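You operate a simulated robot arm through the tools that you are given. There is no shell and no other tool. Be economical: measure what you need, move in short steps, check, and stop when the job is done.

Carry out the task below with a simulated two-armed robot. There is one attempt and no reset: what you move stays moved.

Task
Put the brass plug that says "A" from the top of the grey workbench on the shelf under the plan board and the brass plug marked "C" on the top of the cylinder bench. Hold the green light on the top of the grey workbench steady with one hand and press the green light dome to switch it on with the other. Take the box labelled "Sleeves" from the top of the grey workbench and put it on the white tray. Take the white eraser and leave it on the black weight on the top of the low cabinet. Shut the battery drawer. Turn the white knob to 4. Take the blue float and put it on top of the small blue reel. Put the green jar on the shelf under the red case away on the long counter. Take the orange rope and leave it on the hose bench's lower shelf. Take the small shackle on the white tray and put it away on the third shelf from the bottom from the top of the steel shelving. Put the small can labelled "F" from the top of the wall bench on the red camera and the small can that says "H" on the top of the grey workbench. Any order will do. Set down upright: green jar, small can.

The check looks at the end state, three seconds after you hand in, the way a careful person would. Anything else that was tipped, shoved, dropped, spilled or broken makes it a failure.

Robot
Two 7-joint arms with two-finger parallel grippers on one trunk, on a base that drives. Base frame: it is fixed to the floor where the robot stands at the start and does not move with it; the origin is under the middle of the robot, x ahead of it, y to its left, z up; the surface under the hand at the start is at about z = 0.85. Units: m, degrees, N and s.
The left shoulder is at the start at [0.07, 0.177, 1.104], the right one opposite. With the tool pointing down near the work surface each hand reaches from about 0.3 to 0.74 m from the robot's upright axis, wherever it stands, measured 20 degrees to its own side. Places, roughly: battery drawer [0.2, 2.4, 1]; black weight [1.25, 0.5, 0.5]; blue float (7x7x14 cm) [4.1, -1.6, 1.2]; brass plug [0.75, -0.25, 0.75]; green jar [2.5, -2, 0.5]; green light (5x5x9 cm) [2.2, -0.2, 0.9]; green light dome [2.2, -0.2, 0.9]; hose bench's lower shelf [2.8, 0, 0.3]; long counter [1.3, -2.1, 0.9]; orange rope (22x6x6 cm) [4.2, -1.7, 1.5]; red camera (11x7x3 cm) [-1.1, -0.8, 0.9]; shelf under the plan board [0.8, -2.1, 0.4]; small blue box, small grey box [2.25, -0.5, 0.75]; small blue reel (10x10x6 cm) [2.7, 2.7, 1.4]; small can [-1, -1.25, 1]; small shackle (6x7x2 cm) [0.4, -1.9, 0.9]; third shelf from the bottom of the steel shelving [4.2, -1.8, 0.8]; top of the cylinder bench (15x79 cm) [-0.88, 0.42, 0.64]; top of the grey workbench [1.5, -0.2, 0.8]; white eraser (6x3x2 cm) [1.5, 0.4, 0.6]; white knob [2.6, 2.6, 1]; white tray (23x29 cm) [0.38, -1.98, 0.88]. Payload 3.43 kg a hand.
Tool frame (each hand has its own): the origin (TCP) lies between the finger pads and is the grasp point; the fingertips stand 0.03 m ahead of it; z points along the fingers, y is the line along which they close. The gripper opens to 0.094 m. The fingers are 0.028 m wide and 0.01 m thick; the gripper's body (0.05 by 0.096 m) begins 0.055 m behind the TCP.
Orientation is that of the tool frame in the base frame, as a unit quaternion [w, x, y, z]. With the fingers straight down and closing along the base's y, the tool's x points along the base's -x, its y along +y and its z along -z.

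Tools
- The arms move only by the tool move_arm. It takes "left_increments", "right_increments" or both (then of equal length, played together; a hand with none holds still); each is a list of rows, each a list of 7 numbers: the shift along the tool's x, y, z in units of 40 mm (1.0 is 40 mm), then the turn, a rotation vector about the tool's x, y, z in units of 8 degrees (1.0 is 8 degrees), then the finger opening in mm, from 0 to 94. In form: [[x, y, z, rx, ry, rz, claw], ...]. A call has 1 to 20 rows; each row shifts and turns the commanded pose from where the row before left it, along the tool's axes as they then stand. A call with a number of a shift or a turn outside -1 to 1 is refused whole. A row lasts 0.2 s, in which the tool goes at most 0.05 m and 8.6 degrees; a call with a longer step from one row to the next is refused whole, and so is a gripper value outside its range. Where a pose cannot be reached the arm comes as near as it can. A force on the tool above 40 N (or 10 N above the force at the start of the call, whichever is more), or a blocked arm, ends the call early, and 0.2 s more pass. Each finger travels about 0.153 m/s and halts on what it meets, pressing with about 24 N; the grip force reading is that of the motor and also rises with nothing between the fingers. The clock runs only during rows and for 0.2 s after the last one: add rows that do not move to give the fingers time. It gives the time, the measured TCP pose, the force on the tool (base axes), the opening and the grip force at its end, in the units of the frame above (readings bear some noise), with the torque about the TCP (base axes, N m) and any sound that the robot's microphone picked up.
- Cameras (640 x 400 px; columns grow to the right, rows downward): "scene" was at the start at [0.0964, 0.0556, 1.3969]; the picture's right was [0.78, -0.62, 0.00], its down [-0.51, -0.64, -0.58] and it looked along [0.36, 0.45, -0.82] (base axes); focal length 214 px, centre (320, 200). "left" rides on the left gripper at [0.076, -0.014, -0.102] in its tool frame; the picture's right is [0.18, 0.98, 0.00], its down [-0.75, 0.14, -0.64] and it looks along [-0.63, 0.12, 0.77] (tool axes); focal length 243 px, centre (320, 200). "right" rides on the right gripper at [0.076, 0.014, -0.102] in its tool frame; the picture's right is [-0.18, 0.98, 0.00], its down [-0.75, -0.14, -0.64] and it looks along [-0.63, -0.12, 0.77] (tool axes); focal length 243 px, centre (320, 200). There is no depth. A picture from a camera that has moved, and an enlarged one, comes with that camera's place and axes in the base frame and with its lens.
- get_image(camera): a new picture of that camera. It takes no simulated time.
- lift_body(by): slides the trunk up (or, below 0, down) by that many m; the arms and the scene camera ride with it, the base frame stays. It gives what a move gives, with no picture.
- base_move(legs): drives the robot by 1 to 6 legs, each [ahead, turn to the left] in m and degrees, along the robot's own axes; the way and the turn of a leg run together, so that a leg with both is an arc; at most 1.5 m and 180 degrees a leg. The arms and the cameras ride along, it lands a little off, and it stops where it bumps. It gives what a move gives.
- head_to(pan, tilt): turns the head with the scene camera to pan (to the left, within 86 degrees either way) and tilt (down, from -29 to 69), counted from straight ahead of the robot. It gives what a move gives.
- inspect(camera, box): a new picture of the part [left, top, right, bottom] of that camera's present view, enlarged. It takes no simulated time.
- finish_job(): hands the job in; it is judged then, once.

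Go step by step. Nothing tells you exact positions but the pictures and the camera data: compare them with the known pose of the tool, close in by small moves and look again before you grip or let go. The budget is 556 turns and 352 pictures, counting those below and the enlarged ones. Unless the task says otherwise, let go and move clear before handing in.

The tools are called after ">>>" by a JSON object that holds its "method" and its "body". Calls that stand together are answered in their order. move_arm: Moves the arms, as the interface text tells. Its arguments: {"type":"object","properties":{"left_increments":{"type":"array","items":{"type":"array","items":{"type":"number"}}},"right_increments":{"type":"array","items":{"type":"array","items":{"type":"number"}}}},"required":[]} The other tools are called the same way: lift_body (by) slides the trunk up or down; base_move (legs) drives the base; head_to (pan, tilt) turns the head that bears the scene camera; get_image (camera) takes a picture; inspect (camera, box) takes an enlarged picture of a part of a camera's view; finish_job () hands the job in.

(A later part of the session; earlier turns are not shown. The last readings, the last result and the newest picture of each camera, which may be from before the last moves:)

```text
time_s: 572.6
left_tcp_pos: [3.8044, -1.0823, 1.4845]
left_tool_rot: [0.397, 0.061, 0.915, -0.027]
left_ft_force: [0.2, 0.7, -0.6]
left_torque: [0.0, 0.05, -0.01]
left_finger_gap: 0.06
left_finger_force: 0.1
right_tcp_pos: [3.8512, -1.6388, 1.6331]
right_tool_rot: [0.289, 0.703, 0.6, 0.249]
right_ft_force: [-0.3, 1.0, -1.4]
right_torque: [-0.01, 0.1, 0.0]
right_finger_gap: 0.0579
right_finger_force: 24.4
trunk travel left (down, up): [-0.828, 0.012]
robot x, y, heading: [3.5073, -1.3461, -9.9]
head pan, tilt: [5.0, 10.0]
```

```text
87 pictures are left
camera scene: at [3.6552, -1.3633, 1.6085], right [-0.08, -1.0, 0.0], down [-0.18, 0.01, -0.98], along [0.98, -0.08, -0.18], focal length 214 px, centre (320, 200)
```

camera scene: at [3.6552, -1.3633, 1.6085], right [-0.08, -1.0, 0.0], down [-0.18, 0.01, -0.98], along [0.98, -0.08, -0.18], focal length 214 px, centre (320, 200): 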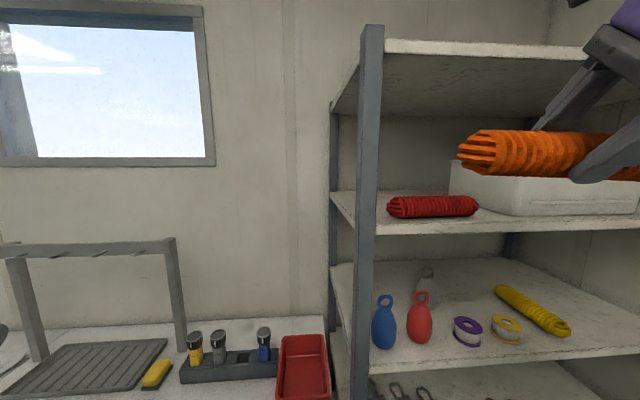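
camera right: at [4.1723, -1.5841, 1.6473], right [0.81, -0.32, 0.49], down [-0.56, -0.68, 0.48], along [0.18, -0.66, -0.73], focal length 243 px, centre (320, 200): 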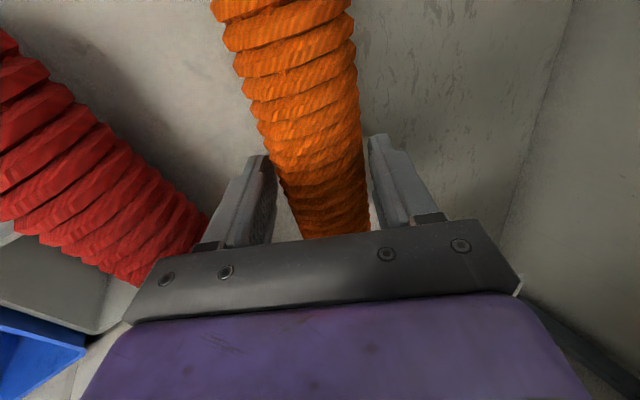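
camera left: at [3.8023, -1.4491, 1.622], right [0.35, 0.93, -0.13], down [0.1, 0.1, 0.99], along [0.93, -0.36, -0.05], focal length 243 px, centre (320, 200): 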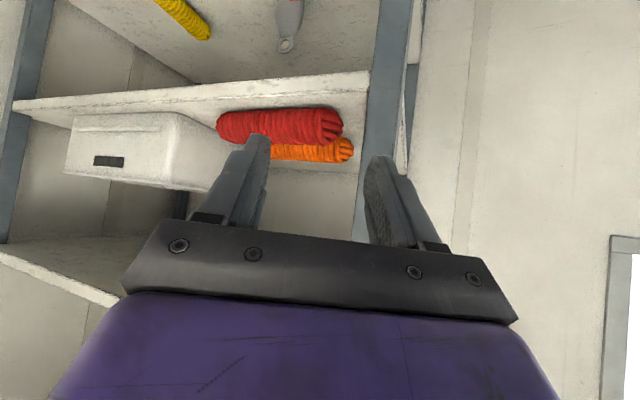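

Rope is out. I'll deliver it first: drive north to the east side of the hose bench.

>>> {"method": "base_move", "body": {"legs": [[-0.1, 0], [0, 100], [1.35, 0], [0, 90]]}}

>>> {"method": "head_to", "body": {"pan": 0, "tilt": 40}}

>>> {"method": "get_image", "body": {"camera": "scene"}}

```text
time_s: 588.1
left_tcp_pos: [3.1722, -0.2969, 1.4856]
left_tool_rot: [0.008, 0.916, 0.02, -0.401]
left_ft_force: [0.4, -0.5, 0.4]
left_torque: [0.0, -0.01, -0.02]
left_finger_gap: 0.0601
left_finger_force: 0.1
right_tcp_pos: [3.0287, 0.2432, 1.6337]
right_tool_rot: [0.275, 0.659, -0.647, -0.267]
right_ft_force: [-0.9, 0.1, -3.2]
right_torque: [-0.02, -0.06, -0.01]
right_finger_gap: 0.0575
right_finger_force: 24.0
trunk travel left (down, up): [-0.828, 0.012]
robot x, y, heading: [3.415, 0.0127, -179.6]
head pan, tilt: [5.0, 10.0]
```

```text
time_s: 589.0
left_tcp_pos: [3.1722, -0.2974, 1.4851]
left_tool_rot: [0.007, 0.916, 0.019, -0.4]
left_ft_force: [0.3, -0.3, 0.2]
left_torque: [-0.01, 0.01, 0.03]
left_finger_gap: 0.0601
left_finger_force: 0.1
right_tcp_pos: [3.0289, 0.2442, 1.6344]
right_tool_rot: [0.275, 0.66, -0.647, -0.267]
right_ft_force: [0.0, -0.3, -2.6]
right_torque: [0.01, -0.05, -0.03]
right_finger_gap: 0.0571
right_finger_force: 24.8
trunk travel left (down, up): [-0.828, 0.012]
robot x, y, heading: [3.4124, 0.0135, -179.7]
head pan, tilt: [0.0, 40.0]
```

```text
86 pictures are left
camera scene: at [3.2802, 0.0121, 1.5615], right [-0.01, 1.0, 0.0], down [0.64, 0.0, -0.77], along [-0.77, 0.0, -0.64], focal length 214 px, centre (320, 200)
```

scene: 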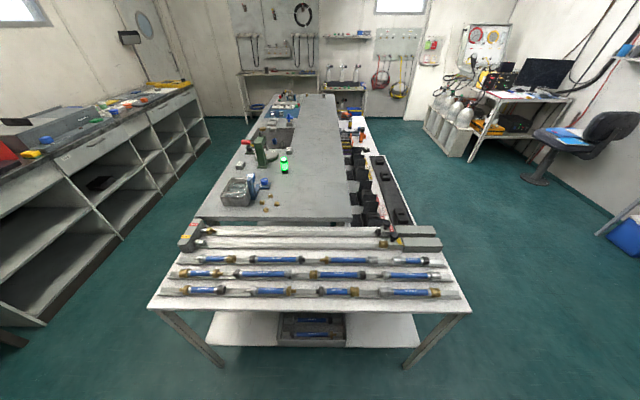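

The lower shelf has free space on both sides of a grey tray; I'll use y≈0.34. Back up, lower the arm and trunk.

>>> {"method": "base_move", "body": {"legs": [[-0.15, 0]]}}

>>> {"method": "move_arm", "body": {"right_increments": [[0, -0.79, 0.79, 0, 0, 0, 30], [0, -0.79, 0.79, 0, 0, 0, 30], [0, -0.79, 0.79, 0, 0, 0, 30], [0, -0.79, 0.79, 0, 0, 0, 30], [0, -0.79, 0.79, 0, 0, 0, 30], [0, -0.79, 0.79, 0, 0, 0, 30], [0, -0.79, 0.79, 0, 0, 0, 30], [0, -0.79, 0.79, 0, 0, 0, 30], [0, -0.79, 0.79, 0, 0, 0, 30]]}}

>>> {"method": "lift_body", "body": {"by": -0.4}}

>>> {"method": "get_image", "body": {"camera": "scene"}}

```text
time_s: 590.4
left_tcp_pos: [3.3206, -0.2969, 1.4841]
left_tool_rot: [0.009, 0.917, 0.021, -0.398]
left_ft_force: [-0.6, 0.2, 0.0]
left_torque: [0.02, -0.02, 0.01]
left_finger_gap: 0.0598
left_finger_force: 0.1
right_tcp_pos: [3.1753, 0.2436, 1.6317]
right_tool_rot: [0.274, 0.66, -0.647, -0.266]
right_ft_force: [0.5, 0.0, -1.6]
right_torque: [-0.02, -0.08, -0.03]
right_finger_gap: 0.0574
right_finger_force: 23.9
trunk travel left (down, up): [-0.828, 0.012]
robot x, y, heading: [3.5639, 0.0149, -179.2]
head pan, tilt: [0.0, 40.0]
```

```text
time_s: 592.4
left_tcp_pos: [3.3235, -0.2948, 1.4852]
left_tool_rot: [0.009, 0.916, 0.02, -0.399]
left_ft_force: [0.1, 0.2, 0.4]
left_torque: [-0.05, 0.01, -0.01]
left_finger_gap: 0.06
left_finger_force: 0.1
right_tcp_pos: [3.1363, 0.2939, 1.2562]
right_tool_rot: [0.276, 0.66, -0.646, -0.266]
right_ft_force: [0.3, 0.1, -2.8]
right_torque: [0.02, -0.02, 0.02]
right_finger_gap: 0.0574
right_finger_force: 23.8
right hand out of reach, approached as far as the arm can: row 1, 2, 3, 4, 5, 6, 7, 8, 9
trunk travel left (down, up): [-0.828, 0.012]
robot x, y, heading: [3.5668, 0.0126, -179.7]
head pan, tilt: [0.0, 40.0]
```

```text
time_s: 596.2
left_tcp_pos: [3.323, -0.2973, 1.0855]
left_tool_rot: [0.008, 0.916, 0.02, -0.4]
left_ft_force: [-0.1, -1.0, -0.1]
left_torque: [0.03, 0.06, 0.01]
left_finger_gap: 0.06
left_finger_force: 0.1
right_tcp_pos: [3.1353, 0.2934, 0.8574]
right_tool_rot: [0.275, 0.661, -0.645, -0.267]
right_ft_force: [0.4, 0.0, -2.0]
right_torque: [0.0, -0.04, -0.01]
right_finger_gap: 0.0575
right_finger_force: 23.7
trunk travel left (down, up): [-0.428, 0.412]
robot x, y, heading: [3.5648, 0.0129, -179.8]
head pan, tilt: [0.0, 40.0]
```

```text
85 pictures are left
camera scene: at [3.4309, 0.013, 1.1614], right [-0.01, 1.0, 0.0], down [0.64, 0.01, -0.77], along [-0.77, -0.01, -0.64], focal length 214 px, centre (320, 200)
```

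scene: 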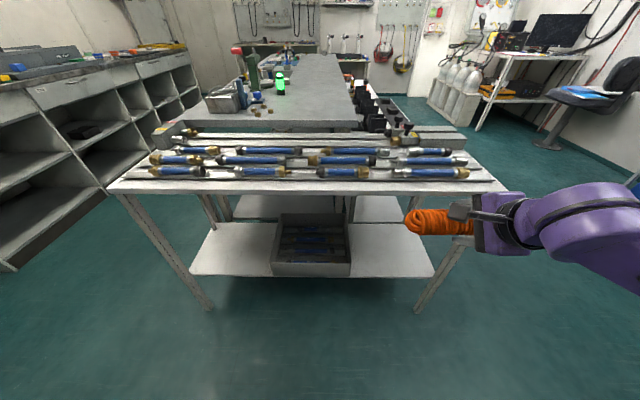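

>>> {"method": "lift_body", "body": {"by": -0.4}}

>>> {"method": "base_move", "body": {"legs": [[0.2, 0]]}}

>>> {"method": "get_image", "body": {"camera": "right"}}

>>> {"method": "get_image", "body": {"camera": "scene"}}

```text
time_s: 600.1
left_tcp_pos: [3.3238, -0.2966, 0.6857]
left_tool_rot: [0.009, 0.916, 0.021, -0.4]
left_ft_force: [0.3, -0.1, 1.1]
left_torque: [-0.03, 0.0, 0.03]
left_finger_gap: 0.0598
left_finger_force: 0.0
right_tcp_pos: [3.1361, 0.2935, 0.4576]
right_tool_rot: [0.275, 0.661, -0.646, -0.266]
right_ft_force: [-0.1, 0.3, -1.9]
right_torque: [0.0, -0.02, -0.02]
right_finger_gap: 0.0572
right_finger_force: 23.8
trunk travel left (down, up): [-0.028, 0.812]
robot x, y, heading: [3.5638, 0.0178, -179.6]
head pan, tilt: [0.0, 40.0]
```

```text
time_s: 601.7
left_tcp_pos: [3.1228, -0.2992, 0.6849]
left_tool_rot: [0.009, 0.916, 0.022, -0.4]
left_ft_force: [-0.2, 0.1, -0.5]
left_torque: [0.0, -0.02, 0.02]
left_finger_gap: 0.0602
left_finger_force: 0.0
right_tcp_pos: [2.9335, 0.2902, 0.4569]
right_tool_rot: [0.276, 0.662, -0.644, -0.266]
right_ft_force: [-0.9, 0.0, -2.1]
right_torque: [-0.04, -0.05, -0.04]
right_finger_gap: 0.0572
right_finger_force: 23.7
trunk travel left (down, up): [-0.028, 0.812]
robot x, y, heading: [3.3627, 0.0162, -179.1]
head pan, tilt: [0.0, 40.0]
```

```text
84 pictures are left
camera right: at [2.9968, 0.2171, 0.5408], right [-0.7, 0.17, 0.69], down [0.53, 0.77, 0.35], along [-0.48, 0.62, -0.63], focal length 243 px, centre (320, 200)
```

right: 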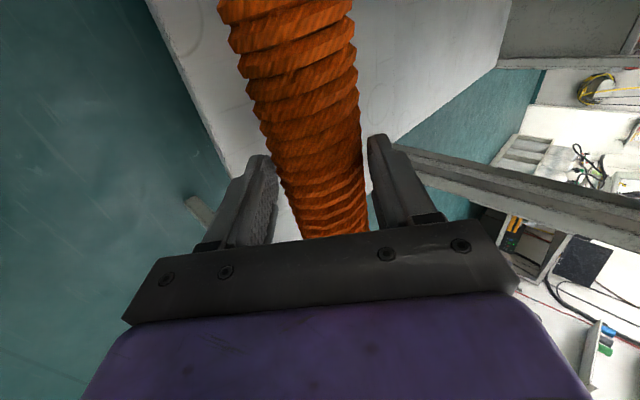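

```text
83 pictures are left
camera scene: at [3.229, 0.0109, 0.7614], right [-0.01, 1.0, 0.0], down [0.64, 0.01, -0.77], along [-0.77, -0.01, -0.64], focal length 214 px, centre (320, 200)
```

scene: 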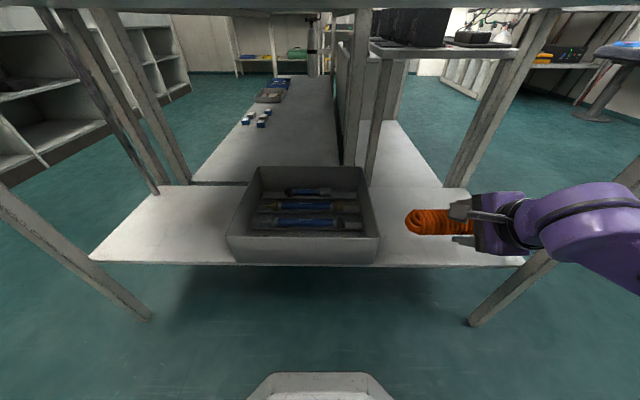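

>>> {"method": "move_arm", "body": {"right_increments": [[-0.1, 0.7, 0.7, 0, 0, 0, 30], [-0.1, 0.7, 0.7, 0, 0, 0, 30], [-0.1, 0.7, 0.7, 0, 0, 0, 30], [0, -0.55, 0.55, 0, 0, 0, 30], [0, -0.55, 0.55, 0, 0, 0, 30], [0, -0.4, 0.4, 0, 0, 0, 30], [0, 0, 0, 0, 0, 0, 30]]}}

>>> {"method": "get_image", "body": {"camera": "scene"}}

```text
time_s: 603.3
left_tcp_pos: [3.1218, -0.2997, 0.6859]
left_tool_rot: [0.008, 0.916, 0.021, -0.4]
left_ft_force: [-0.5, -1.0, -0.6]
left_torque: [-0.02, 0.02, 0.03]
left_finger_gap: 0.0599
left_finger_force: 0.1
right_tcp_pos: [2.8125, 0.2992, 0.3725]
right_tool_rot: [0.275, 0.661, -0.646, -0.266]
right_ft_force: [0.0, 0.6, -2.3]
right_torque: [0.03, -0.03, 0.0]
right_finger_gap: 0.0571
right_finger_force: 23.9
trunk travel left (down, up): [-0.028, 0.812]
robot x, y, heading: [3.3662, 0.0127, -179.1]
head pan, tilt: [0.0, 40.0]
```

```text
82 pictures are left
camera scene: at [3.2289, 0.0109, 0.7614], right [-0.01, 1.0, 0.0], down [0.64, 0.01, -0.77], along [-0.77, -0.01, -0.64], focal length 214 px, centre (320, 200)
```

scene: 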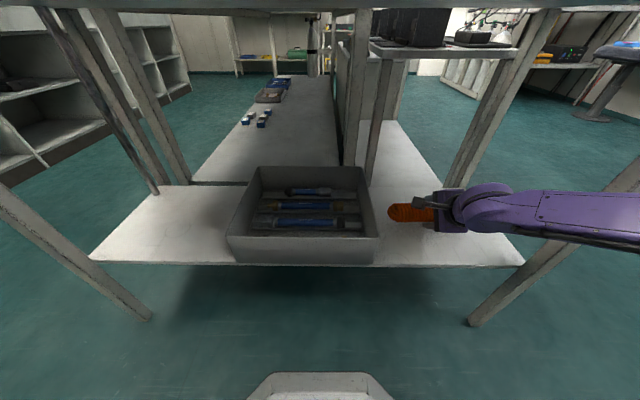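

>>> {"method": "move_arm", "body": {"right_increments": [[-0.7, 0, 0, 0, 0, 0, 30], [0, -0.18, 0.18, 0, 0, 0, 30], [0, -0.1, 0.1, 0, 0, 0, 30], [0, -0.07, 0.07, 0, 0, 0, 30], [0, -0.07, 0.07, 0, 0, 0, 30], [0, 0, 0, 0, 0, 0, 30]]}}

```text
time_s: 604.7
left_tcp_pos: [3.1236, -0.2994, 0.6858]
left_tool_rot: [0.008, 0.916, 0.022, -0.4]
left_ft_force: [0.1, 0.1, -0.1]
left_torque: [0.0, 0.01, -0.01]
left_finger_gap: 0.0598
left_finger_force: 0.0
right_tcp_pos: [2.8129, 0.3271, 0.3515]
right_tool_rot: [0.275, 0.662, -0.644, -0.268]
right_ft_force: [-3.3, -1.0, 7.8]
right_torque: [0.84, 0.24, 0.32]
right_finger_gap: 0.057
right_finger_force: 24.5
trunk travel left (down, up): [-0.028, 0.812]
robot x, y, heading: [3.3614, 0.0124, -179.1]
head pan, tilt: [0.0, 40.0]
```

>>> {"method": "move_arm", "body": {"right_increments": [[0, -0.05, 0.05, 0, 0, 0, 30], [0, 0, 0, 0, 0, 0, 60], [0, 0.05, -0.05, 0, 0, 0, 66], [0, 0.05, -0.05, 0, 0, 0, 72], [0, 0, -0.5, 0, 0, 0, 76], [0, 0, -0.8, 0, 0, 0, 76], [0, 0, -0.9, 0, 0, 0, 76], [0, 0, -0.9, 0, 0, 0, 76]]}}

>>> {"method": "get_image", "body": {"camera": "scene"}}

>>> {"method": "get_image", "body": {"camera": "right"}}

```text
time_s: 606.5
left_tcp_pos: [3.1226, -0.2986, 0.685]
left_tool_rot: [0.009, 0.916, 0.022, -0.401]
left_ft_force: [-0.1, 0.2, 0.0]
left_torque: [0.01, 0.01, -0.03]
left_finger_gap: 0.0602
left_finger_force: 0.2
right_tcp_pos: [2.9007, 0.3302, 0.4393]
right_tool_rot: [0.275, 0.662, -0.645, -0.266]
right_ft_force: [-0.3, -0.3, -1.0]
right_torque: [-0.01, 0.02, -0.01]
right_finger_gap: 0.076
right_finger_force: 0.0
trunk travel left (down, up): [-0.028, 0.812]
robot x, y, heading: [3.363, 0.0149, -179.7]
head pan, tilt: [0.0, 40.0]
```

```text
81 pictures are left
camera scene: at [3.229, 0.0109, 0.7614], right [-0.01, 1.0, 0.0], down [0.64, 0.01, -0.77], along [-0.77, -0.01, -0.64], focal length 214 px, centre (320, 200)
```

scene: 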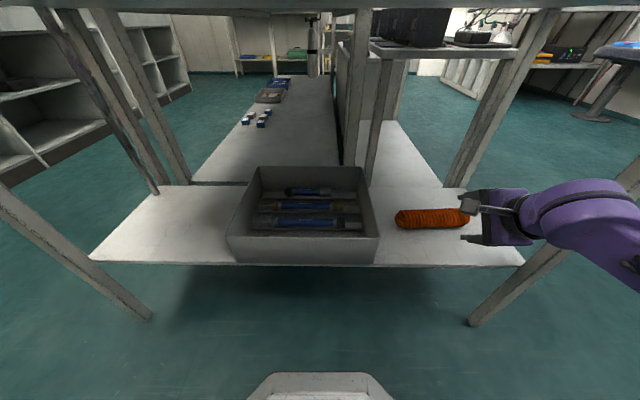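

```text
80 pictures are left
camera right: at [2.9644, 0.2569, 0.523], right [-0.7, 0.17, 0.69], down [0.53, 0.77, 0.35], along [-0.48, 0.62, -0.63], focal length 243 px, centre (320, 200)
```

right: 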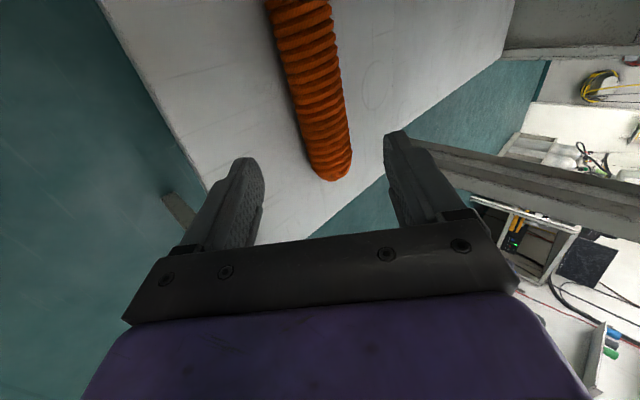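

The rope lies on the lower shelf. Back up, raise, and reset the right hand's orientation for the float.

>>> {"method": "base_move", "body": {"legs": [[-0.16, 0]]}}

>>> {"method": "lift_body", "body": {"by": 0.4}}

>>> {"method": "lift_body", "body": {"by": 0.38}}

>>> {"method": "move_arm", "body": {"right_increments": [[0, 0, 0, 0.94, 0, 0, 80], [0, 0, 0, 0.94, 0, 0, 80], [0, 0, 0, 0.94, 0, 0, 80], [0, 0, 0, 0.94, 0, 0, 80], [0, 0, 0, 0.94, 0, 0, 80], [0, 0, 0, 0.94, 0, 0, 80], [0, 0, 0, 0, 0, -1, 80], [0, 0, 0, 0, 0, -1, 80], [0, 0, 0, 0, 0, -1, 80], [0, 0, 0, 0, 0, -1, 80], [0, 0, 0, 0, 0, -1, 80], [0, 0, 0, 0, 0, -1, 80], [0, 0, 0, 0, 0, -1, 80], [0, 0, 0, 0, 0, -1, 80], [0, 0, 0, 0, 0, -1, 80], [0, 0, 0, 0, 0, -1, 80]]}}

>>> {"method": "base_move", "body": {"legs": [[0, 90], [1.25, 0], [0, 92]]}}

>>> {"method": "head_to", "body": {"pan": -15, "tilt": 25}}

>>> {"method": "get_image", "body": {"camera": "scene"}}

```text
time_s: 607.9
left_tcp_pos: [3.2835, -0.2976, 0.685]
left_tool_rot: [0.008, 0.916, 0.021, -0.4]
left_ft_force: [0.2, -0.7, 0.0]
left_torque: [0.0, 0.02, 0.0]
left_finger_gap: 0.0599
left_finger_force: 0.1
right_tcp_pos: [3.0609, 0.3332, 0.4394]
right_tool_rot: [0.276, 0.662, -0.645, -0.266]
right_ft_force: [0.3, 0.1, -0.2]
right_torque: [-0.01, -0.03, 0.03]
right_finger_gap: 0.0758
right_finger_force: 0.0
trunk travel left (down, up): [-0.028, 0.812]
robot x, y, heading: [3.5249, 0.0107, -179.6]
head pan, tilt: [0.0, 40.0]
```

```text
time_s: 611.7
left_tcp_pos: [3.2827, -0.2976, 1.0857]
left_tool_rot: [0.009, 0.916, 0.022, -0.4]
left_ft_force: [-0.3, 0.1, 0.2]
left_torque: [-0.02, -0.01, -0.01]
left_finger_gap: 0.0597
left_finger_force: 0.0
right_tcp_pos: [3.0609, 0.3326, 0.8381]
right_tool_rot: [0.276, 0.662, -0.645, -0.265]
right_ft_force: [0.4, -0.8, -0.5]
right_torque: [0.03, -0.04, 0.0]
right_finger_gap: 0.0761
right_finger_force: 0.1
trunk travel left (down, up): [-0.428, 0.412]
robot x, y, heading: [3.5265, 0.0134, -179.6]
head pan, tilt: [0.0, 40.0]
```

```text
time_s: 615.4
left_tcp_pos: [3.2817, -0.2982, 1.4647]
left_tool_rot: [0.009, 0.916, 0.021, -0.4]
left_ft_force: [0.4, 0.2, 0.5]
left_torque: [0.05, 0.02, 0.01]
left_finger_gap: 0.0598
left_finger_force: 0.1
right_tcp_pos: [3.0604, 0.3329, 1.2191]
right_tool_rot: [0.275, 0.661, -0.645, -0.266]
right_ft_force: [-0.2, -0.2, 0.5]
right_torque: [0.0, 0.01, 0.0]
right_finger_gap: 0.0759
right_finger_force: 0.1
trunk travel left (down, up): [-0.808, 0.032]
robot x, y, heading: [3.5206, 0.0086, -179.4]
head pan, tilt: [0.0, 40.0]
```

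```text
time_s: 618.8
left_tcp_pos: [3.2842, -0.2977, 1.4653]
left_tool_rot: [0.008, 0.916, 0.021, -0.4]
left_ft_force: [-1.0, 0.1, 0.2]
left_torque: [-0.02, 0.0, 0.02]
left_finger_gap: 0.0601
left_finger_force: 0.0
right_tcp_pos: [3.0621, 0.3325, 1.2194]
right_tool_rot: [0.002, 0.997, -0.072, 0.0]
right_ft_force: [0.0, 1.3, -0.5]
right_torque: [-0.02, 0.0, 0.04]
right_finger_gap: 0.08
right_finger_force: 0.0
trunk travel left (down, up): [-0.808, 0.032]
robot x, y, heading: [3.5239, 0.0148, -179.4]
head pan, tilt: [0.0, 40.0]
```

```text
time_s: 632.9
left_tcp_pos: [3.7814, -0.9152, 1.4668]
left_tool_rot: [0.401, -0.042, 0.915, 0.019]
left_ft_force: [0.9, 0.0, 0.0]
left_torque: [0.04, 0.02, -0.02]
left_finger_gap: 0.0601
left_finger_force: 0.0
right_tcp_pos: [4.0312, -1.5359, 1.2191]
right_tool_rot: [0.0, 0.052, 0.999, 0.003]
right_ft_force: [-0.3, -0.2, -0.4]
right_torque: [-0.01, 0.0, -0.02]
right_finger_gap: 0.08
right_finger_force: 0.1
trunk travel left (down, up): [-0.808, 0.032]
robot x, y, heading: [3.5566, -1.2344, 3.3]
head pan, tilt: [0.0, 40.0]
```

```text
time_s: 633.6
left_tcp_pos: [3.7811, -0.9149, 1.4665]
left_tool_rot: [0.401, -0.041, 0.915, 0.018]
left_ft_force: [-0.1, -0.2, -0.2]
left_torque: [0.0, 0.01, -0.01]
left_finger_gap: 0.0601
left_finger_force: 0.0
right_tcp_pos: [4.031, -1.5345, 1.2189]
right_tool_rot: [0.0, 0.052, 0.999, 0.003]
right_ft_force: [-0.3, 1.2, 0.5]
right_torque: [0.02, 0.0, -0.03]
right_finger_gap: 0.0802
right_finger_force: 0.2
trunk travel left (down, up): [-0.808, 0.032]
robot x, y, heading: [3.5562, -1.2339, 2.8]
head pan, tilt: [-15.0, 25.0]
```

```text
79 pictures are left
camera scene: at [3.6948, -1.2553, 1.5649], right [-0.21, -0.98, 0.0], down [-0.41, 0.09, -0.91], along [0.89, -0.18, -0.42], focal length 214 px, centre (320, 200)
```

scene: 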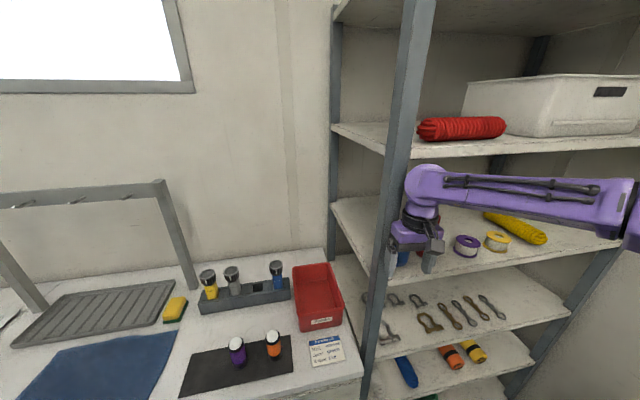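

The right hand ended up very close to the shelf; back off 0.2 first, then pitch it.

>>> {"method": "base_move", "body": {"legs": [[-0.22, 0]]}}

>>> {"method": "move_arm", "body": {"right_increments": [[0, 0, 0, 0, -0.94, 0, 80], [0, 0, 0, 0, -0.94, 0, 80], [0, 0, 0, 0, -0.94, 0, 80], [0, 0, 0, 0, -0.94, 0, 80], [0, 0, 0, 0, -0.94, 0, 80], [0, 0, 0, 0, -0.94, 0, 80], [0, 0, 0, 0, -0.94, 0, 80], [0, 0, 0, 0, -0.94, 0, 80]]}}

>>> {"method": "get_image", "body": {"camera": "right"}}

>>> {"method": "get_image", "body": {"camera": "scene"}}

```text
time_s: 635.3
left_tcp_pos: [3.5679, -0.9236, 1.4653]
left_tool_rot: [0.399, -0.041, 0.916, 0.017]
left_ft_force: [0.0, 0.4, 0.8]
left_torque: [0.02, 0.02, 0.02]
left_finger_gap: 0.0599
left_finger_force: 0.0
right_tcp_pos: [3.8156, -1.5434, 1.218]
right_tool_rot: [-0.001, 0.053, 0.999, 0.002]
right_ft_force: [0.3, -0.1, -0.2]
right_torque: [-0.05, -0.02, 0.02]
right_finger_gap: 0.0799
right_finger_force: 0.1
trunk travel left (down, up): [-0.808, 0.032]
robot x, y, heading: [3.3394, -1.2468, 3.0]
head pan, tilt: [-15.0, 25.0]
```

```text
time_s: 637.1
left_tcp_pos: [3.5641, -0.9245, 1.4658]
left_tool_rot: [0.4, -0.041, 0.915, 0.017]
left_ft_force: [0.5, -0.4, -0.2]
left_torque: [0.0, 0.05, -0.02]
left_finger_gap: 0.06
left_finger_force: 0.1
right_tcp_pos: [3.8186, -1.5437, 1.2222]
right_tool_rot: [0.5, 0.046, 0.865, -0.023]
right_ft_force: [-1.2, 0.3, -0.7]
right_torque: [0.01, 0.0, -0.02]
right_finger_gap: 0.0798
right_finger_force: 0.0
right hand out of reach, approached as far as the arm can: row 8
trunk travel left (down, up): [-0.808, 0.032]
robot x, y, heading: [3.3347, -1.2473, 3.2]
head pan, tilt: [-15.0, 25.0]
```

```text
78 pictures are left
camera right: at [3.6935, -1.5165, 1.207], right [0.19, 0.97, 0.16], down [-0.19, -0.13, 0.97], along [0.96, -0.22, 0.16], focal length 243 px, centre (320, 200)
```

right: 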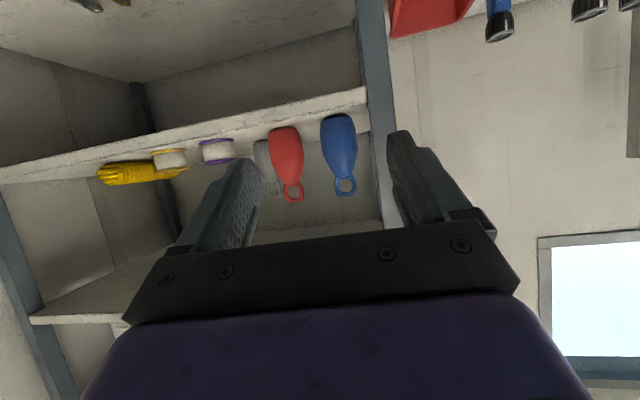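

```text
77 pictures are left
camera scene: at [3.4784, -1.2642, 1.5648], right [-0.21, -0.98, 0.0], down [-0.41, 0.09, -0.91], along [0.89, -0.19, -0.42], focal length 214 px, centre (320, 200)
```

scene: 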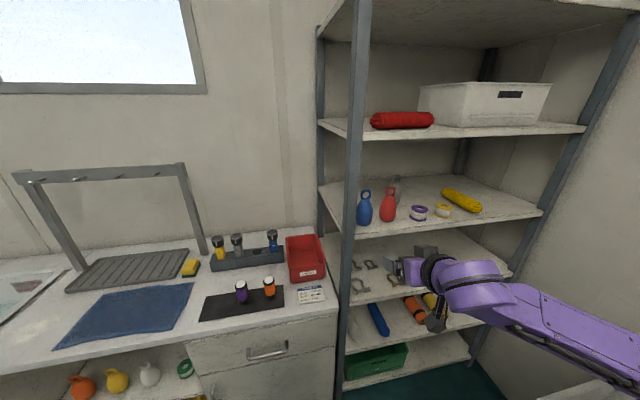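

Blue float centre ≈(4.109,-1.564). I rotate the approach to come slightly from the right and move to a pre-grasp point.

>>> {"method": "move_arm", "body": {"right_increments": [[0, 0, 0, -0.7, 0, -0.4, 78], [0, 0, 0, -0.7, 0, -0.4, 78], [-0.35, -0.8, 0.6, 0, 0, 0, 78], [-0.4, -0.3, 0.7, 0, 0, 0, 78], [-0.4, 0, 0.7, 0, 0, 0, 78], [0, 0, 0, 0, 0, 0, 78]]}}

>>> {"method": "get_image", "body": {"camera": "right"}}

```text
time_s: 638.5
left_tcp_pos: [3.564, -0.9241, 1.4653]
left_tool_rot: [0.4, -0.041, 0.915, 0.017]
left_ft_force: [-0.2, -0.3, 0.1]
left_torque: [-0.01, -0.02, -0.03]
left_finger_gap: 0.0603
left_finger_force: 0.1
right_tcp_pos: [3.916, -1.5771, 1.2215]
right_tool_rot: [0.5, -0.051, 0.864, 0.032]
right_ft_force: [0.0, 0.4, -0.3]
right_torque: [-0.04, -0.01, 0.01]
right_finger_gap: 0.0782
right_finger_force: 0.1
trunk travel left (down, up): [-0.808, 0.032]
robot x, y, heading: [3.3387, -1.249, 2.9]
head pan, tilt: [-15.0, 25.0]
```

```text
76 pictures are left
camera right: at [3.787, -1.5771, 1.2064], right [-0.03, 0.99, 0.16], down [-0.16, -0.17, 0.97], along [0.99, 0.0, 0.16], focal length 243 px, centre (320, 200)
```

right: 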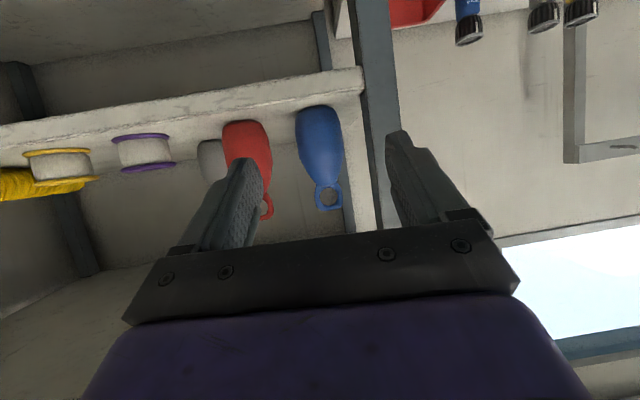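

>>> {"method": "move_arm", "body": {"right_increments": [[0, 0, 0, -0.55, 0, -0.31, 78], [-0.39, -0.25, 0.84, 0, 0, 0, 78], [-0.39, -0.25, 0.84, 0, 0, 0, 78], [-0.39, -0.26, 0.84, 0, 0, 0, 78], [0, 0, 0, 0, 0, 0, 78]]}}

>>> {"method": "get_image", "body": {"camera": "right"}}

>>> {"method": "inspect", "body": {"camera": "scene", "box": [300, 150, 480, 290]}}

```text
time_s: 639.7
left_tcp_pos: [3.564, -0.9244, 1.4655]
left_tool_rot: [0.401, -0.041, 0.915, 0.017]
left_ft_force: [-0.6, 0.3, -0.5]
left_torque: [-0.02, 0.0, 0.0]
left_finger_gap: 0.0602
left_finger_force: 0.0
right_tcp_pos: [4.0307, -1.5852, 1.2113]
right_tool_rot: [0.497, -0.089, 0.861, 0.054]
right_ft_force: [0.0, -0.3, -0.3]
right_torque: [0.04, 0.0, -0.01]
right_finger_gap: 0.078
right_finger_force: 0.0
trunk travel left (down, up): [-0.808, 0.032]
robot x, y, heading: [3.3386, -1.2473, 3.1]
head pan, tilt: [-15.0, 25.0]
```

```text
75 pictures are left
camera right: at [3.9025, -1.5966, 1.1969], right [-0.11, 0.98, 0.16], down [-0.15, -0.18, 0.97], along [0.98, 0.09, 0.17], focal length 243 px, centre (320, 200)
```

right: 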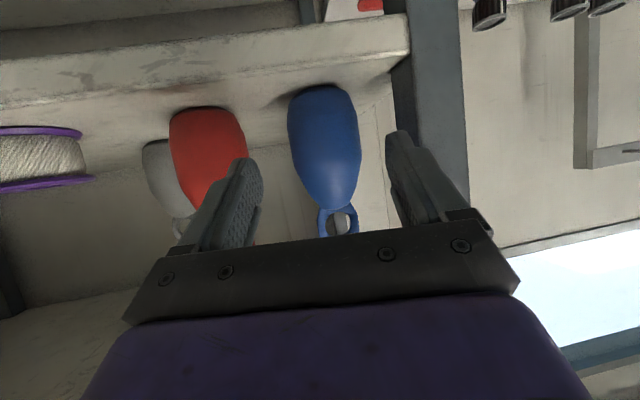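

```text
2.86 times, centred on (390, 220) of scene
camera zoom: at [3.4777, -1.2643, 1.5648], right [-0.21, -0.98, 0.0], down [-0.41, 0.09, -0.91], along [0.89, -0.19, -0.42], focal length 613 px, centre (120, 143)
```

zoom: 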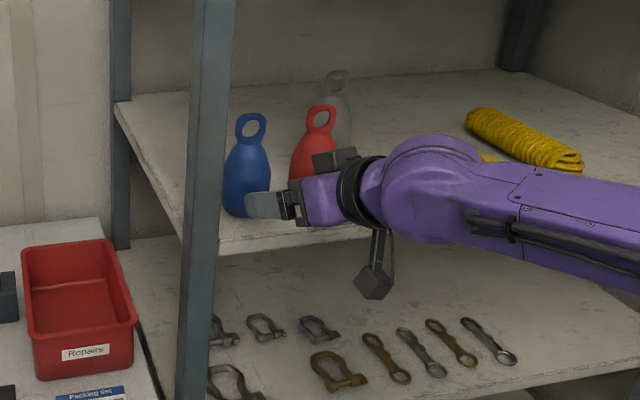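

>>> {"method": "move_arm", "body": {"right_increments": [[-0.4, 0.04, 0.84, 0, 0, 0, 78], [-0.38, 0.04, 0.8, 0, 0, 0, 78], [0, 0, 0, 0, 0, 0, 78]]}}

>>> {"method": "get_image", "body": {"camera": "right"}}

```text
time_s: 640.5
left_tcp_pos: [3.5629, -0.9246, 1.4664]
left_tool_rot: [0.4, -0.041, 0.915, 0.018]
left_ft_force: [-0.2, 0.1, -1.0]
left_torque: [0.02, -0.02, 0.03]
left_finger_gap: 0.0598
left_finger_force: 0.2
right_tcp_pos: [4.0986, -1.5667, 1.2062]
right_tool_rot: [0.499, -0.089, 0.86, 0.055]
right_ft_force: [0.6, -0.7, -0.4]
right_torque: [0.0, 0.0, -0.02]
right_finger_gap: 0.0782
right_finger_force: 0.1
trunk travel left (down, up): [-0.808, 0.032]
robot x, y, heading: [3.3377, -1.2433, 3.2]
head pan, tilt: [-15.0, 25.0]
```

```text
73 pictures are left
camera right: at [3.9714, -1.5781, 1.1918], right [-0.11, 0.98, 0.17], down [-0.15, -0.18, 0.97], along [0.98, 0.09, 0.17], focal length 243 px, centre (320, 200)
```

right: 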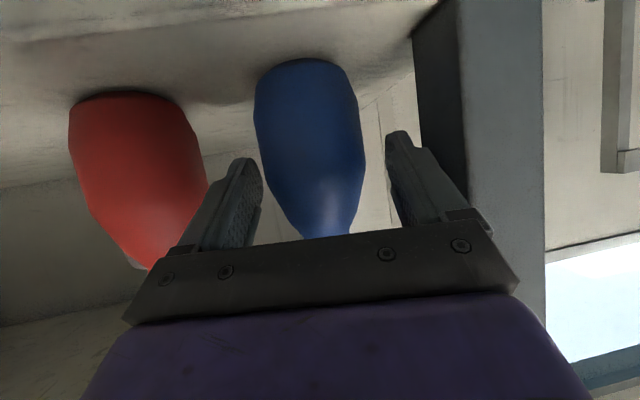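

>>> {"method": "move_arm", "body": {"right_increments": [[0, -0.1, 0.1, 0, 0, 0, 78], [0, 0, 0, 0, 0, 0, 60], [0, 0, 0, 0, 0, 0, 40], [0, 0, 0, 0, 0, 0, 35], [0, 0, 0, 0, 0, 0, 35]]}}

>>> {"method": "lift_body", "body": {"by": 0.028}}

>>> {"method": "get_image", "body": {"camera": "right"}}

```text
time_s: 641.7
left_tcp_pos: [3.5644, -0.9238, 1.4637]
left_tool_rot: [0.4, -0.041, 0.915, 0.017]
left_ft_force: [-0.2, -0.1, 0.0]
left_torque: [-0.02, 0.0, 0.02]
left_finger_gap: 0.06
left_finger_force: 0.0
right_tcp_pos: [4.1039, -1.5693, 1.203]
right_tool_rot: [0.498, -0.089, 0.861, 0.054]
right_ft_force: [0.4, -0.6, 0.2]
right_torque: [0.03, 0.02, -0.04]
right_finger_gap: 0.0596
right_finger_force: 23.9
trunk travel left (down, up): [-0.808, 0.032]
robot x, y, heading: [3.3343, -1.2458, 3.4]
head pan, tilt: [-15.0, 25.0]
```

```text
time_s: 642.5
left_tcp_pos: [3.5654, -0.9241, 1.4939]
left_tool_rot: [0.401, -0.041, 0.915, 0.017]
left_ft_force: [0.3, 0.9, 0.9]
left_torque: [0.0, 0.03, 0.03]
left_finger_gap: 0.0598
left_finger_force: 0.0
right_tcp_pos: [4.105, -1.5678, 1.2307]
right_tool_rot: [0.498, -0.088, 0.861, 0.054]
right_ft_force: [0.4, -0.1, -1.1]
right_torque: [0.04, 0.02, -0.03]
right_finger_gap: 0.0595
right_finger_force: 24.2
trunk travel left (down, up): [-0.836, 0.004]
robot x, y, heading: [3.3343, -1.2459, 2.9]
head pan, tilt: [-15.0, 25.0]
```

```text
72 pictures are left
camera right: at [3.9769, -1.5807, 1.2169], right [-0.11, 0.98, 0.16], down [-0.15, -0.18, 0.97], along [0.98, 0.09, 0.16], focal length 243 px, centre (320, 200)
```

right: 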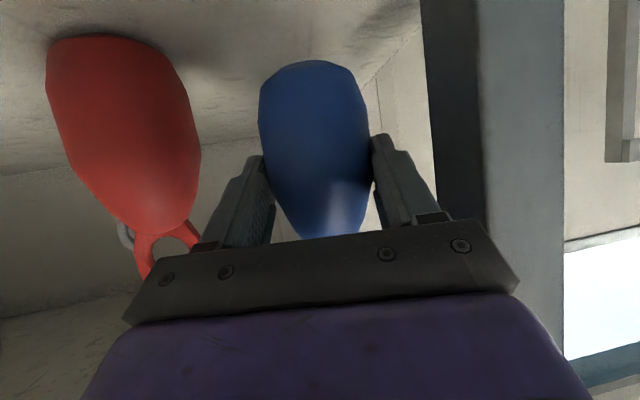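

Float held and lifted. Back out, retract the arm, and drive around toward the reel rack.

>>> {"method": "base_move", "body": {"legs": [[-0.22, 0]]}}

>>> {"method": "move_arm", "body": {"right_increments": [[0.2, 0, -0.9, 0, 0, 0, 35], [0.2, 0, -0.9, 0, 0, 0, 35], [0.2, 0, -0.9, 0, 0, 0, 35], [0.2, 0, -0.9, 0, 0, 0, 35], [0.2, 0, -0.9, 0, 0, 0, 35]]}}

>>> {"method": "base_move", "body": {"legs": [[0, 42], [0.38, 0], [0, 45], [1.5, 0], [0.45, 0]]}}

>>> {"method": "get_image", "body": {"camera": "scene"}}

```text
time_s: 644.1
left_tcp_pos: [3.3491, -0.9359, 1.4928]
left_tool_rot: [0.399, -0.042, 0.916, 0.018]
left_ft_force: [0.4, -0.5, -0.8]
left_torque: [0.03, 0.01, 0.01]
left_finger_gap: 0.06
left_finger_force: 0.1
right_tcp_pos: [3.8881, -1.5803, 1.229]
right_tool_rot: [0.497, -0.09, 0.862, 0.055]
right_ft_force: [-0.6, -0.7, -1.1]
right_torque: [-0.02, 0.01, -0.05]
right_finger_gap: 0.0598
right_finger_force: 23.9
trunk travel left (down, up): [-0.836, 0.004]
robot x, y, heading: [3.1208, -1.2635, 3.2]
head pan, tilt: [-15.0, 25.0]
```

```text
time_s: 645.3
left_tcp_pos: [3.3472, -0.9354, 1.4932]
left_tool_rot: [0.399, -0.042, 0.916, 0.018]
left_ft_force: [0.1, 0.3, -0.1]
left_torque: [-0.02, 0.03, 0.01]
left_finger_gap: 0.0601
left_finger_force: 0.0
right_tcp_pos: [3.7613, -1.6071, 1.2699]
right_tool_rot: [0.496, -0.088, 0.862, 0.054]
right_ft_force: [0.5, -0.2, -0.3]
right_torque: [-0.01, 0.0, -0.01]
right_finger_gap: 0.0597
right_finger_force: 24.2
right hand out of reach, approached as far as the arm can: row 4, 5
trunk travel left (down, up): [-0.836, 0.004]
robot x, y, heading: [3.1192, -1.2579, 3.4]
head pan, tilt: [-15.0, 25.0]
```

```text
time_s: 647.9
left_tcp_pos: [3.0708, -0.8657, 1.4928]
left_tool_rot: [0.366, -0.367, 0.84, 0.16]
left_ft_force: [-0.3, 0.1, 1.2]
left_torque: [-0.03, -0.01, 0.0]
left_finger_gap: 0.0597
left_finger_force: 0.0
right_tcp_pos: [3.828, -1.0848, 1.2705]
right_tool_rot: [0.444, -0.394, 0.771, 0.23]
right_ft_force: [0.0, -0.5, -2.2]
right_torque: [-0.04, 0.01, -0.05]
right_finger_gap: 0.0596
right_finger_force: 24.0
trunk travel left (down, up): [-0.836, 0.004]
robot x, y, heading: [3.1209, -1.2574, 45.4]
head pan, tilt: [-15.0, 25.0]
stopped in leg 1: the robot was blocked; the commanded pose is now the measured one
```

```text
71 pictures are left
camera scene: at [3.2347, -1.1769, 1.5927], right [0.51, -0.86, 0.0], down [-0.36, -0.21, -0.91], along [0.78, 0.46, -0.42], focal length 214 px, centre (320, 200)
```

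scene: 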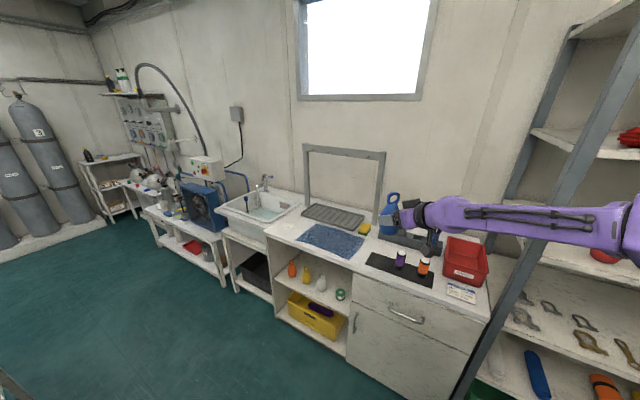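

The turn essentially finished but reported a block. Proceed forward carefully.

>>> {"method": "base_move", "body": {"legs": [[0.3, 0]]}}

>>> {"method": "head_to", "body": {"pan": 80, "tilt": 45}}

>>> {"method": "get_image", "body": {"camera": "scene"}}

```text
time_s: 649.9
left_tcp_pos: [3.2803, -0.6528, 1.4939]
left_tool_rot: [0.366, -0.368, 0.839, 0.16]
left_ft_force: [-0.8, -0.3, 0.2]
left_torque: [0.05, -0.01, -0.02]
left_finger_gap: 0.0599
left_finger_force: 0.0
right_tcp_pos: [4.0377, -0.8719, 1.2728]
right_tool_rot: [0.446, -0.393, 0.77, 0.23]
right_ft_force: [-0.2, -0.5, -1.0]
right_torque: [-0.03, -0.01, 0.01]
right_finger_gap: 0.0595
right_finger_force: 24.5
trunk travel left (down, up): [-0.836, 0.004]
robot x, y, heading: [3.3284, -1.0422, 45.4]
head pan, tilt: [-15.0, 25.0]
```

```text
time_s: 651.6
left_tcp_pos: [3.281, -0.652, 1.4932]
left_tool_rot: [0.366, -0.368, 0.84, 0.16]
left_ft_force: [0.3, 0.0, 0.2]
left_torque: [0.0, 0.02, 0.02]
left_finger_gap: 0.0601
left_finger_force: 0.1
right_tcp_pos: [4.0403, -0.8697, 1.2713]
right_tool_rot: [0.445, -0.393, 0.771, 0.23]
right_ft_force: [-0.2, 0.6, -0.7]
right_torque: [-0.02, 0.01, -0.02]
right_finger_gap: 0.0596
right_finger_force: 24.2
trunk travel left (down, up): [-0.836, 0.004]
robot x, y, heading: [3.3284, -1.0451, 45.4]
head pan, tilt: [80.0, 45.0]
```

```text
70 pictures are left
camera scene: at [3.3192, -0.9422, 1.5622], right [0.81, 0.58, 0.0], down [0.41, -0.58, -0.71], along [-0.41, 0.58, -0.71], focal length 214 px, centre (320, 200)
```

scene: 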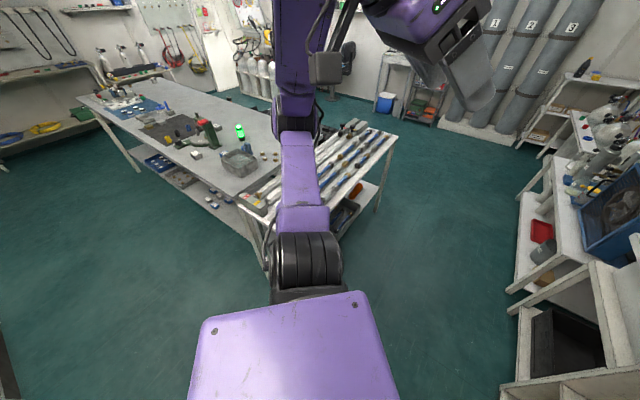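

>>> {"method": "base_move", "body": {"legs": [[0, 44.6], [1.5, 0], [0.5, 0], [0, 39]]}}

>>> {"method": "head_to", "body": {"pan": -30, "tilt": 20}}

>>> {"method": "get_image", "body": {"camera": "scene"}}

```text
time_s: 652.5
left_tcp_pos: [3.2696, -0.6542, 1.4928]
left_tool_rot: [0.364, -0.381, 0.833, 0.167]
left_ft_force: [0.0, -0.1, -0.9]
left_torque: [0.03, 0.01, 0.01]
left_finger_gap: 0.06
left_finger_force: 0.0
right_tcp_pos: [4.035, -0.8494, 1.2715]
right_tool_rot: [0.442, -0.405, 0.765, 0.236]
right_ft_force: [0.2, -0.8, -2.1]
right_torque: [0.0, 0.01, 0.0]
right_finger_gap: 0.0596
right_finger_force: 24.1
trunk travel left (down, up): [-0.836, 0.004]
robot x, y, heading: [3.3309, -1.0399, 47.1]
head pan, tilt: [80.0, 45.0]
stopped in leg 1: the robot was blocked; the commanded pose is now the measured one
```

```text
time_s: 654.4
left_tcp_pos: [3.2699, -0.6543, 1.4929]
left_tool_rot: [0.364, -0.382, 0.833, 0.167]
left_ft_force: [0.4, 0.5, -0.3]
left_torque: [0.01, 0.04, 0.02]
left_finger_gap: 0.0602
left_finger_force: 0.0
right_tcp_pos: [4.0345, -0.8482, 1.2711]
right_tool_rot: [0.443, -0.405, 0.764, 0.236]
right_ft_force: [0.1, 0.1, -0.9]
right_torque: [-0.03, -0.02, 0.02]
right_finger_gap: 0.0593
right_finger_force: 23.8
trunk travel left (down, up): [-0.836, 0.004]
robot x, y, heading: [3.3312, -1.0434, 47.1]
head pan, tilt: [-30.0, 20.0]
```

```text
69 pictures are left
camera scene: at [3.4546, -0.9799, 1.6008], right [0.29, -0.96, 0.0], down [-0.33, -0.1, -0.94], along [0.9, 0.28, -0.34], focal length 214 px, centre (320, 200)
```

scene: 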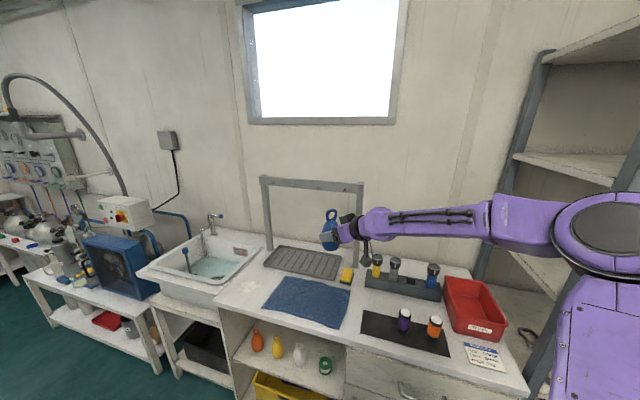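

>>> {"method": "base_move", "body": {"legs": [[0, 15]]}}

>>> {"method": "head_to", "body": {"pan": 60, "tilt": 30}}

>>> {"method": "get_image", "body": {"camera": "scene"}}

```text
time_s: 655.7
left_tcp_pos: [3.172, -0.682, 1.4935]
left_tool_rot: [0.34, -0.486, 0.777, 0.212]
left_ft_force: [-0.5, -0.5, 0.3]
left_torque: [0.0, -0.01, 0.02]
left_finger_gap: 0.06
left_finger_force: 0.0
right_tcp_pos: [3.9612, -0.6744, 1.2709]
right_tool_rot: [0.408, -0.501, 0.706, 0.29]
right_ft_force: [0.9, -0.6, -1.0]
right_torque: [0.0, -0.01, 0.05]
right_finger_gap: 0.0592
right_finger_force: 23.7
trunk travel left (down, up): [-0.836, 0.004]
robot x, y, heading: [3.3269, -1.0401, 61.8]
head pan, tilt: [-30.0, 20.0]
```

```text
time_s: 657.3
left_tcp_pos: [3.1718, -0.6823, 1.4933]
left_tool_rot: [0.339, -0.487, 0.776, 0.212]
left_ft_force: [-0.8, -0.6, -0.3]
left_torque: [0.02, -0.03, -0.01]
left_finger_gap: 0.06
left_finger_force: 0.0
right_tcp_pos: [3.9605, -0.6741, 1.2716]
right_tool_rot: [0.408, -0.501, 0.705, 0.29]
right_ft_force: [-0.4, 0.1, -1.2]
right_torque: [-0.06, 0.0, 0.02]
right_finger_gap: 0.0595
right_finger_force: 24.3
trunk travel left (down, up): [-0.836, 0.004]
robot x, y, heading: [3.3321, -1.0407, 62.1]
head pan, tilt: [60.0, 30.0]
```

```text
68 pictures are left
camera scene: at [3.3071, -0.923, 1.5848], right [0.85, 0.53, 0.0], down [0.26, -0.42, -0.87], along [-0.46, 0.73, -0.5], focal length 214 px, centre (320, 200)
```

scene: 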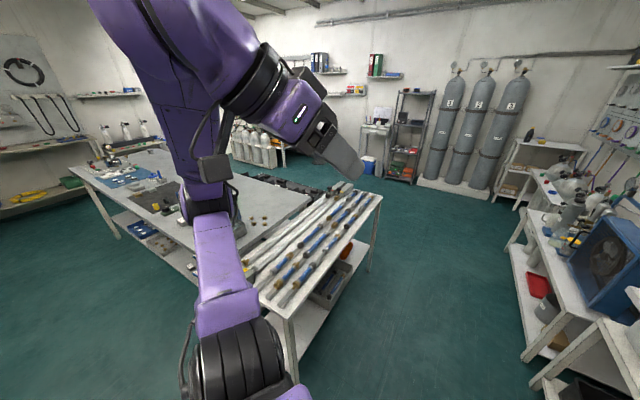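

>>> {"method": "base_move", "body": {"legs": [[0, 26], [1.5, 0], [0.45, 0]]}}

>>> {"method": "base_move", "body": {"legs": [[0, 39], [0.9, 0], [0, -37]]}}

>>> {"method": "head_to", "body": {"pan": 0, "tilt": 15}}

>>> {"method": "get_image", "body": {"camera": "scene"}}

```text
time_s: 668.5
left_tcp_pos: [3.1142, 1.1859, 1.4943]
left_tool_rot: [0.286, -0.644, 0.651, 0.283]
left_ft_force: [0.1, -0.1, 0.3]
left_torque: [-0.01, -0.04, 0.02]
left_finger_gap: 0.0601
left_finger_force: 0.1
right_tcp_pos: [3.8252, 1.5309, 1.2718]
right_tool_rot: [-0.335, 0.644, -0.578, -0.372]
right_ft_force: [-0.2, -0.5, -1.2]
right_torque: [0.0, -0.01, 0.0]
right_finger_gap: 0.0592
right_finger_force: 23.6
trunk travel left (down, up): [-0.836, 0.004]
robot x, y, heading: [3.4111, 0.9279, 87.3]
head pan, tilt: [60.0, 30.0]
```

```text
time_s: 676.8
left_tcp_pos: [2.5771, 1.908, 1.4925]
left_tool_rot: [-0.282, 0.653, -0.642, -0.286]
left_ft_force: [-0.5, 0.5, -0.3]
left_torque: [-0.04, 0.0, -0.01]
left_finger_gap: 0.0601
left_finger_force: 0.0
right_tcp_pos: [3.2771, 2.2718, 1.2715]
right_tool_rot: [-0.329, 0.652, -0.57, -0.377]
right_ft_force: [0.5, 0.9, -0.6]
right_torque: [0.0, 0.02, 0.0]
right_finger_gap: 0.0592
right_finger_force: 23.8
trunk travel left (down, up): [-0.836, 0.004]
robot x, y, heading: [2.8828, 1.6565, 88.6]
head pan, tilt: [60.0, 30.0]
```

```text
time_s: 678.1
left_tcp_pos: [2.5773, 1.9086, 1.4927]
left_tool_rot: [-0.28, 0.654, -0.642, -0.285]
left_ft_force: [-0.2, -0.3, -0.9]
left_torque: [-0.01, 0.0, 0.03]
left_finger_gap: 0.06
left_finger_force: 0.0
right_tcp_pos: [3.278, 2.2707, 1.2715]
right_tool_rot: [-0.33, 0.651, -0.57, -0.377]
right_ft_force: [-0.5, 1.0, -0.1]
right_torque: [0.01, 0.01, 0.03]
right_finger_gap: 0.0594
right_finger_force: 24.3
trunk travel left (down, up): [-0.836, 0.004]
robot x, y, heading: [2.8849, 1.6549, 89.0]
head pan, tilt: [0.0, 15.0]
```

```text
67 pictures are left
camera scene: at [2.886, 1.8008, 1.6089], right [1.0, -0.02, 0.0], down [-0.01, -0.26, -0.97], along [0.02, 0.97, -0.26], focal length 214 px, centre (320, 200)
```

scene: 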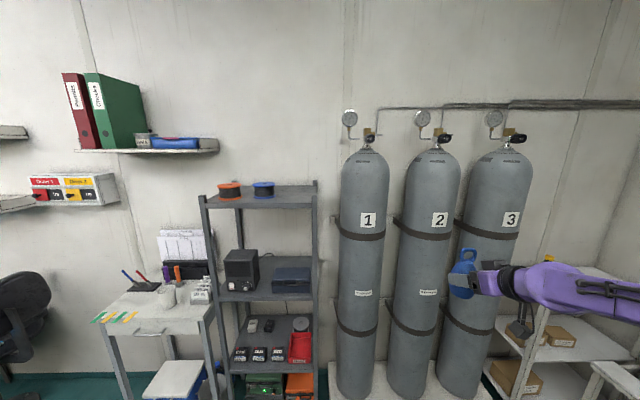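

The blue reel's top is at about (2.667, 2.70, 1.43). I bring the right hand up and inward before moving closer.

>>> {"method": "move_arm", "body": {"right_increments": [[-0.405, 0.735, -0.7, 0, 0, 0, 35], [-0.405, 0.735, -0.7, 0, 0, 0, 35], [-0.405, 0.735, -0.7, 0, 0, 0, 35], [-0.405, 0.735, -0.7, 0, 0, 0, 35], [-0.405, 0.735, -0.7, 0, 0, 0, 35], [-0.405, 0.735, -0.7, 0, 0, 0, 35], [-0.405, 0.735, -0.7, 0, 0, 0, 35], [-0.405, 0.735, -0.7, 0, 0, 0, 35], [-0.405, 0.6, -0.7, 0, 0, 0, 35], [0, 0, 0, 0, 0, 0, 35]]}}

>>> {"method": "get_image", "body": {"camera": "right"}}

```text
time_s: 680.3
left_tcp_pos: [2.5786, 1.908, 1.4942]
left_tool_rot: [-0.281, 0.653, -0.642, -0.286]
left_ft_force: [0.5, 0.2, -0.4]
left_torque: [0.01, 0.01, -0.02]
left_finger_gap: 0.0602
left_finger_force: 0.0
right_tcp_pos: [3.2786, 2.272, 1.2712]
right_tool_rot: [-0.33, 0.651, -0.57, -0.377]
right_ft_force: [-0.6, -0.1, -0.6]
right_torque: [0.02, 0.05, -0.02]
right_finger_gap: 0.0592
right_finger_force: 24.0
right hand out of reach, approached as far as the arm can: row 1, 2, 3, 4, 5, 6, 7, 8, 9
trunk travel left (down, up): [-0.836, 0.004]
robot x, y, heading: [2.8866, 1.6588, 88.6]
head pan, tilt: [0.0, 15.0]
```

```text
66 pictures are left
camera right: at [3.2802, 2.1445, 1.2572], right [-0.99, -0.04, 0.16], down [0.16, -0.16, 0.97], along [-0.01, 0.99, 0.16], focal length 243 px, centre (320, 200)
```

right: 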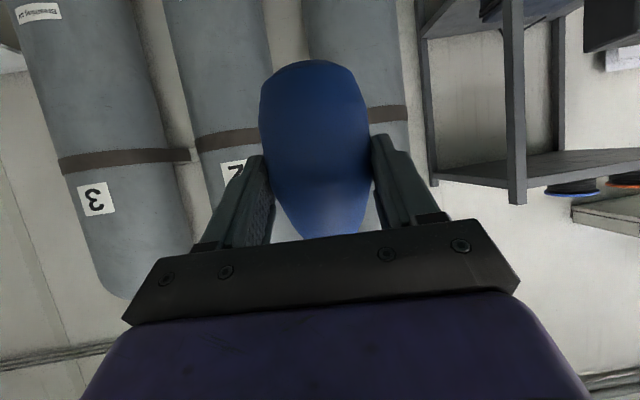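

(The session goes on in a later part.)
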